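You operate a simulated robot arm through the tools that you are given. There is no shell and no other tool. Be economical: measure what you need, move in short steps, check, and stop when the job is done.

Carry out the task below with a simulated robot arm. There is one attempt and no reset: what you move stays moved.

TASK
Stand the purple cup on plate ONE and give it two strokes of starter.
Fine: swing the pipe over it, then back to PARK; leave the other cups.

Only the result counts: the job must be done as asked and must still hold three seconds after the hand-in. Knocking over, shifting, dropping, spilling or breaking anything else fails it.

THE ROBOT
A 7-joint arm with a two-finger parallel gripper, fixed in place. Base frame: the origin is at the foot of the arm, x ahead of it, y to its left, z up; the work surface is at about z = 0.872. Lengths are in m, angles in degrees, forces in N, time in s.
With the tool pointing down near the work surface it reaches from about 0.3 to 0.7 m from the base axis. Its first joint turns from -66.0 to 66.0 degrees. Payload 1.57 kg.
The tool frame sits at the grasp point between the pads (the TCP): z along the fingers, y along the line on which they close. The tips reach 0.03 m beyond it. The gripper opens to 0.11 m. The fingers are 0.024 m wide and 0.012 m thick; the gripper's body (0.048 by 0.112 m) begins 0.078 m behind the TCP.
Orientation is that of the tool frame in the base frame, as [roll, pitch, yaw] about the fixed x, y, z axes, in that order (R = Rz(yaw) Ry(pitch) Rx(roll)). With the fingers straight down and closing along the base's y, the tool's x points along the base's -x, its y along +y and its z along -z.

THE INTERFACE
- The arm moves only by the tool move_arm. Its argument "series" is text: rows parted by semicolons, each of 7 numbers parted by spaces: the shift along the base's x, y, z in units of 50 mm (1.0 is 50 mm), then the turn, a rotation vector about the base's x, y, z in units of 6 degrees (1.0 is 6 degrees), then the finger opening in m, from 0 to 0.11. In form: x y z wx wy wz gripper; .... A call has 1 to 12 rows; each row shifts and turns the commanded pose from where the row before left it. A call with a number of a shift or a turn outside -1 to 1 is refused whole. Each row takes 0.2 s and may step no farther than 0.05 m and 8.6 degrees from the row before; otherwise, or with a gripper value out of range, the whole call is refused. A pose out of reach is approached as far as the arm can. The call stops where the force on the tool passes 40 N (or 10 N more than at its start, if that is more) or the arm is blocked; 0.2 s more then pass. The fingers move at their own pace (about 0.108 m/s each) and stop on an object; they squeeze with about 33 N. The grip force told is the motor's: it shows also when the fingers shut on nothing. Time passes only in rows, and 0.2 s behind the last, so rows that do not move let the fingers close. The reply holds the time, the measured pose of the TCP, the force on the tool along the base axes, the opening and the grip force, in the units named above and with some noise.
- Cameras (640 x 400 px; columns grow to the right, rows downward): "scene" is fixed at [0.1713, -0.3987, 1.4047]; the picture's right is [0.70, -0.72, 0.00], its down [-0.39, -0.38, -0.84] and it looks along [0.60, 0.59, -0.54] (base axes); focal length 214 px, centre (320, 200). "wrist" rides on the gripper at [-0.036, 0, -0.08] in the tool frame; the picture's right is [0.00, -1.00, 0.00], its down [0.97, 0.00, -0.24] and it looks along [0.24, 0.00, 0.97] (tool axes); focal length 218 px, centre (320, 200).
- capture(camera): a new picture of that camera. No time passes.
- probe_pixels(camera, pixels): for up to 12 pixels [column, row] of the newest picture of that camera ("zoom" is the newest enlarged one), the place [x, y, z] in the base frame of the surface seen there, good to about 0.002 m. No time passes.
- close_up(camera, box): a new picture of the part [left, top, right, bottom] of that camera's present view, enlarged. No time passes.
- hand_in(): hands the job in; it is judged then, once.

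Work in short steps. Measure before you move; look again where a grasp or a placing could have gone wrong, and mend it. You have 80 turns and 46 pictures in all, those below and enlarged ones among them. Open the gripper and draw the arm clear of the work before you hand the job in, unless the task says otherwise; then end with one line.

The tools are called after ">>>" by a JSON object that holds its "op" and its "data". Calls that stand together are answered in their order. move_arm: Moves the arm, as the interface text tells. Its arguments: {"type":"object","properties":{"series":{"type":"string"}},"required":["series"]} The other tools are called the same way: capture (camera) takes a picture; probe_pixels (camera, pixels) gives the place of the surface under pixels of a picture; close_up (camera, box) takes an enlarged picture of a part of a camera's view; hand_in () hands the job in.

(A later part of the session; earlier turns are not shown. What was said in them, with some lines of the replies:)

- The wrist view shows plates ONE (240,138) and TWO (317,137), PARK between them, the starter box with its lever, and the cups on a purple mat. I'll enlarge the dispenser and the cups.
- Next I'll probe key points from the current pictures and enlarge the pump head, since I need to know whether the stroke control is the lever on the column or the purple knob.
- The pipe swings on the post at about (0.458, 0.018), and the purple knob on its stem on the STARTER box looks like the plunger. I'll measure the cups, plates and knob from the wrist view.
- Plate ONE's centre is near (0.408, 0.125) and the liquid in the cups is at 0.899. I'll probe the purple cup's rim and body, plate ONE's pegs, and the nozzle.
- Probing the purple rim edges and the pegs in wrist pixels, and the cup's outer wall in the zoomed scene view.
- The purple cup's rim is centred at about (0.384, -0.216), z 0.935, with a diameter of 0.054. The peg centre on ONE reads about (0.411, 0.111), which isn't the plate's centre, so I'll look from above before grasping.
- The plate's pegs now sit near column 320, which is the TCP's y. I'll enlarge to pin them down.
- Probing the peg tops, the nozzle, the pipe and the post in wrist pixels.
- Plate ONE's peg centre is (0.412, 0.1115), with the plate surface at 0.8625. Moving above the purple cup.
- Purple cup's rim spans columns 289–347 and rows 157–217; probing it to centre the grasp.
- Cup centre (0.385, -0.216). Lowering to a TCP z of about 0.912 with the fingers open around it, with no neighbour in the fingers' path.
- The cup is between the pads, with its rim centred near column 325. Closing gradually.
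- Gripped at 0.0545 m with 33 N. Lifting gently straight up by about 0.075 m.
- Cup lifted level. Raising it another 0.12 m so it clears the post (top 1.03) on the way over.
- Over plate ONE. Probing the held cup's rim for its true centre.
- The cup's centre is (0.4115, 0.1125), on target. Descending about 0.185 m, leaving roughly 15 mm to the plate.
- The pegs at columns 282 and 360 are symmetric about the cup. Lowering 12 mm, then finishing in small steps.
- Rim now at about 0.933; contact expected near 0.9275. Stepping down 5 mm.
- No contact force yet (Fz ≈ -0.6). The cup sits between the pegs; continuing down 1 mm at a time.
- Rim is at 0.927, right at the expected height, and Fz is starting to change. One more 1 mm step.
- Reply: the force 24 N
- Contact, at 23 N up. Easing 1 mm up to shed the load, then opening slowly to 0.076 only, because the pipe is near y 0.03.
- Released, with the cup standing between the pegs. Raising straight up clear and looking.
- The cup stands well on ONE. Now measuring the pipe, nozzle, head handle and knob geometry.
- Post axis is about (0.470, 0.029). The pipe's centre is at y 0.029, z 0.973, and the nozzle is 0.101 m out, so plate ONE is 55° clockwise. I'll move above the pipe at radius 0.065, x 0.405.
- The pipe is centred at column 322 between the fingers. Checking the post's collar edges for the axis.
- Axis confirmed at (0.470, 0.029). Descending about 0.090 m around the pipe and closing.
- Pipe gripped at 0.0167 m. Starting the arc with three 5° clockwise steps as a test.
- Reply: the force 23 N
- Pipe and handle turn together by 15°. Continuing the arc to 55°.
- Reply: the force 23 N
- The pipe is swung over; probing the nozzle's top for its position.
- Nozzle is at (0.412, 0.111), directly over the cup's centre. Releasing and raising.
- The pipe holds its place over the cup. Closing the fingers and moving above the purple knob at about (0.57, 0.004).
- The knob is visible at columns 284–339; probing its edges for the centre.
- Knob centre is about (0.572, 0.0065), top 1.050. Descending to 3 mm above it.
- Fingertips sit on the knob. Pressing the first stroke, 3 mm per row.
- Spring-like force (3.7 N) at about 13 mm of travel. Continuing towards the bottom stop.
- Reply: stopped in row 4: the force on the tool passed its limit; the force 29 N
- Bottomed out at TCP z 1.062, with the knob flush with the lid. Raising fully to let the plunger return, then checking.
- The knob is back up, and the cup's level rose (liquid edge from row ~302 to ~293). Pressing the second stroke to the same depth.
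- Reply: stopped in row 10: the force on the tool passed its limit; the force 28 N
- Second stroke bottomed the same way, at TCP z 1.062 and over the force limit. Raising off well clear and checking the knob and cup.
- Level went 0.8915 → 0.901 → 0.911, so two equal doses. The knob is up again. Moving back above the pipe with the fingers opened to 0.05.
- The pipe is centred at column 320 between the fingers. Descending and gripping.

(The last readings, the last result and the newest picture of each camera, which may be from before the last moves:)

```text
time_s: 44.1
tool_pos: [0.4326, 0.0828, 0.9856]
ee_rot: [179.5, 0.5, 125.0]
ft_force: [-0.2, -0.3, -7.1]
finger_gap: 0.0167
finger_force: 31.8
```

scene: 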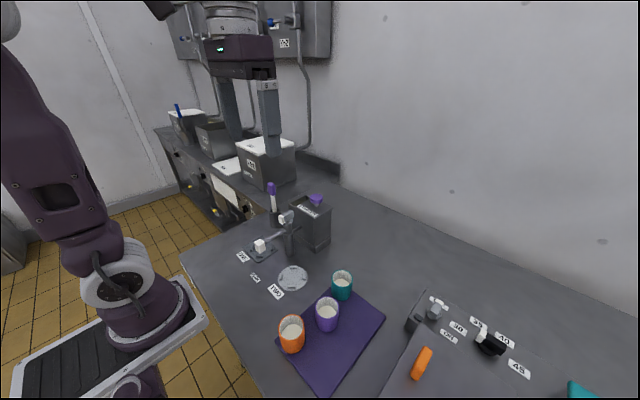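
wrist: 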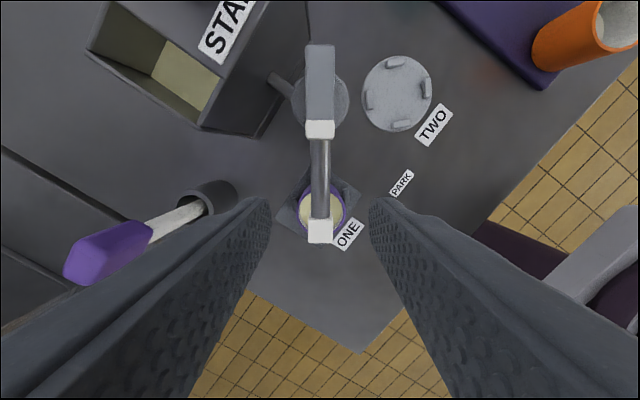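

Gripped. Reversing the arc by 55° back to PARK in three calls.

>>> {"op": "move_arm", "data": {"series": "-0.091 -0.07 0 0 0 0.833 0.01;-0.085 -0.078 0 0 0 0.833 0.01;-0.078 -0.085 0 0 0 0.833 0.01;-0.07 -0.091 0 0 0 0.833 0.01;0 0 0 0 0 0 0.01"}}

>>> {"op": "move_arm", "data": {"series": "-0.062 -0.097 0 0 0 0.833 0.01;-0.053 -0.102 0 0 0 0.833 0.01;-0.044 -0.106 0 0 0 0.833 0.01;-0.035 -0.11 0 0 0 0.833 0.01;0 0 0 0 0 0 0.01"}}

>>> {"op": "move_arm", "data": {"series": "-0.025 -0.112 0 0 0 0.833 0.01;-0.015 -0.114 0 0 0 0.833 0.01;-0.005 -0.115 0 0 0 0.833 0.01;0 0 0 0 0 0 0.01"}}

>>> {"op": "capture", "data": {"camera": "wrist"}}

```text
time_s: 45.3
tool_pos: [0.4186, 0.0669, 0.9864]
ee_rot: [179.7, 0.2, 145.1]
ft_force: [-16.5, 13.0, -8.9]
finger_gap: 0.0169
finger_force: 31.8
```

```text
time_s: 46.5
tool_pos: [0.4084, 0.0448, 0.9877]
ee_rot: [179.4, 0.6, 165.2]
ft_force: [3.0, 10.9, -5.9]
finger_gap: 0.0168
finger_force: 32.0
```

```text
time_s: 47.5
tool_pos: [0.4069, 0.0289, 0.9873]
ee_rot: [179.4, 0.7, -179.9]
ft_force: [20.2, 13.3, -6.7]
finger_gap: 0.0168
finger_force: 32.1
```

```text
9 pictures are left
```

wrist: 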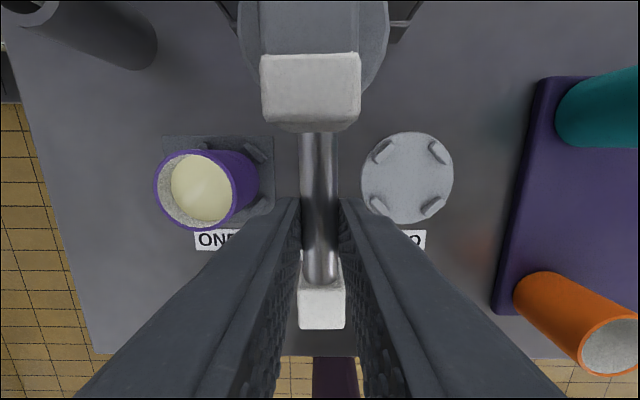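

The pipe is back along -x over PARK. Releasing, raising and checking.

>>> {"op": "move_arm", "data": {"series": "0 0 0 0 0 0 0.03;0 0 0 0 0 0 0.05;0 0 0.2 0 0 0 0.05;0 0 0.6 0 0 0 0.05;0 0 0.8 0 0 0 0.05;0 0 0.9 0 0 0 0.05;0 0 0.9 0 0 0 0.05;0 0 0 0 0 0 0.05"}}

>>> {"op": "capture", "data": {"camera": "wrist"}}

>>> {"op": "close_up", "data": {"camera": "scene", "box": [220, 170, 380, 370]}}

```text
time_s: 49.3
tool_pos: [0.4031, 0.0278, 1.1598]
ee_rot: [179.6, 0.4, 180.0]
ft_force: [-0.3, -0.2, 0.4]
finger_gap: 0.0502
finger_force: 0.1
```

```text
8 pictures are left
```

wrist: 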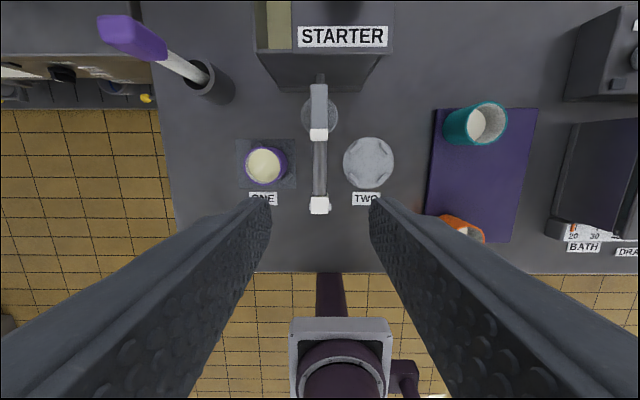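

```text
2.00 times, centred on (300, 270) of scene
```

zoom: 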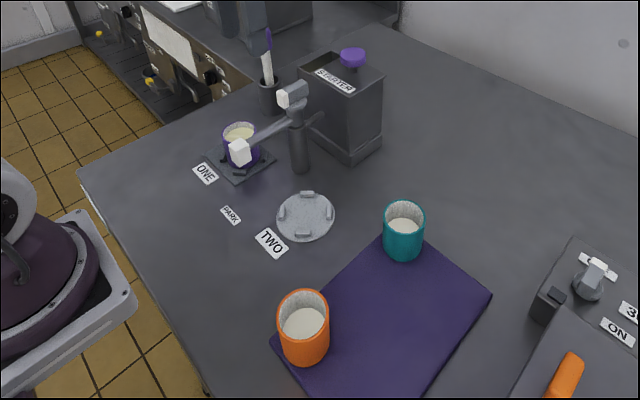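

The PARK label is hidden below the nozzle; confirming the nozzle's position against the start, (0.369, 0.029).

>>> {"op": "probe_pixels", "data": {"camera": "wrist", "pixels": [[311, 205], [328, 205], [319, 198], [319, 211], [320, 170], [265, 165], [249, 165], [281, 165]]}}

>>> {"op": "move_arm", "data": {"series": "-0.3 -0.3 0.9 0 0 0 0.11;-0.3 -0.6 0.7 0 0 0 0.11;-0.3 -0.6 0.7 0 0 0 0.11;0 0 0 0 0 0 0.11"}}

>>> {"op": "capture", "data": {"camera": "wrist"}}

```text
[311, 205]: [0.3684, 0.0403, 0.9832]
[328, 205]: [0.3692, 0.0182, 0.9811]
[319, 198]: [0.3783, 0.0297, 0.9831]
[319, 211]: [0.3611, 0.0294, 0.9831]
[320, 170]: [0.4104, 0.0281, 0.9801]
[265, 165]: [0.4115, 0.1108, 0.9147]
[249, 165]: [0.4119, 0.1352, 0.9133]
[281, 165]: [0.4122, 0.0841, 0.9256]
```

```text
time_s: 50.3
tool_pos: [0.3609, -0.0465, 1.2733]
ee_rot: [179.5, 0.5, -179.9]
ft_force: [0.2, -0.3, -0.9]
finger_gap: 0.1101
finger_force: 0.0
```

```text
6 pictures are left
```

wrist: 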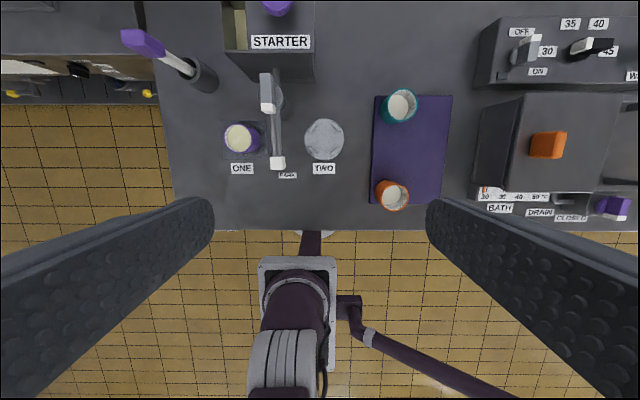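

The nozzle is back at (0.369, 0.029), its starting place at PARK. The purple cup stands on ONE at (0.412, 0.110), the other cups are unmoved, and the arm is clear with the gripper open. Handing in.

>>> {"op": "hand_in", "data": {}}

```text
The job is handed in.
```

The purple cup is standing on plate ONE with two strokes of starter in it, the pipe is back at PARK, and the other cups were left where they were; the job is handed in.
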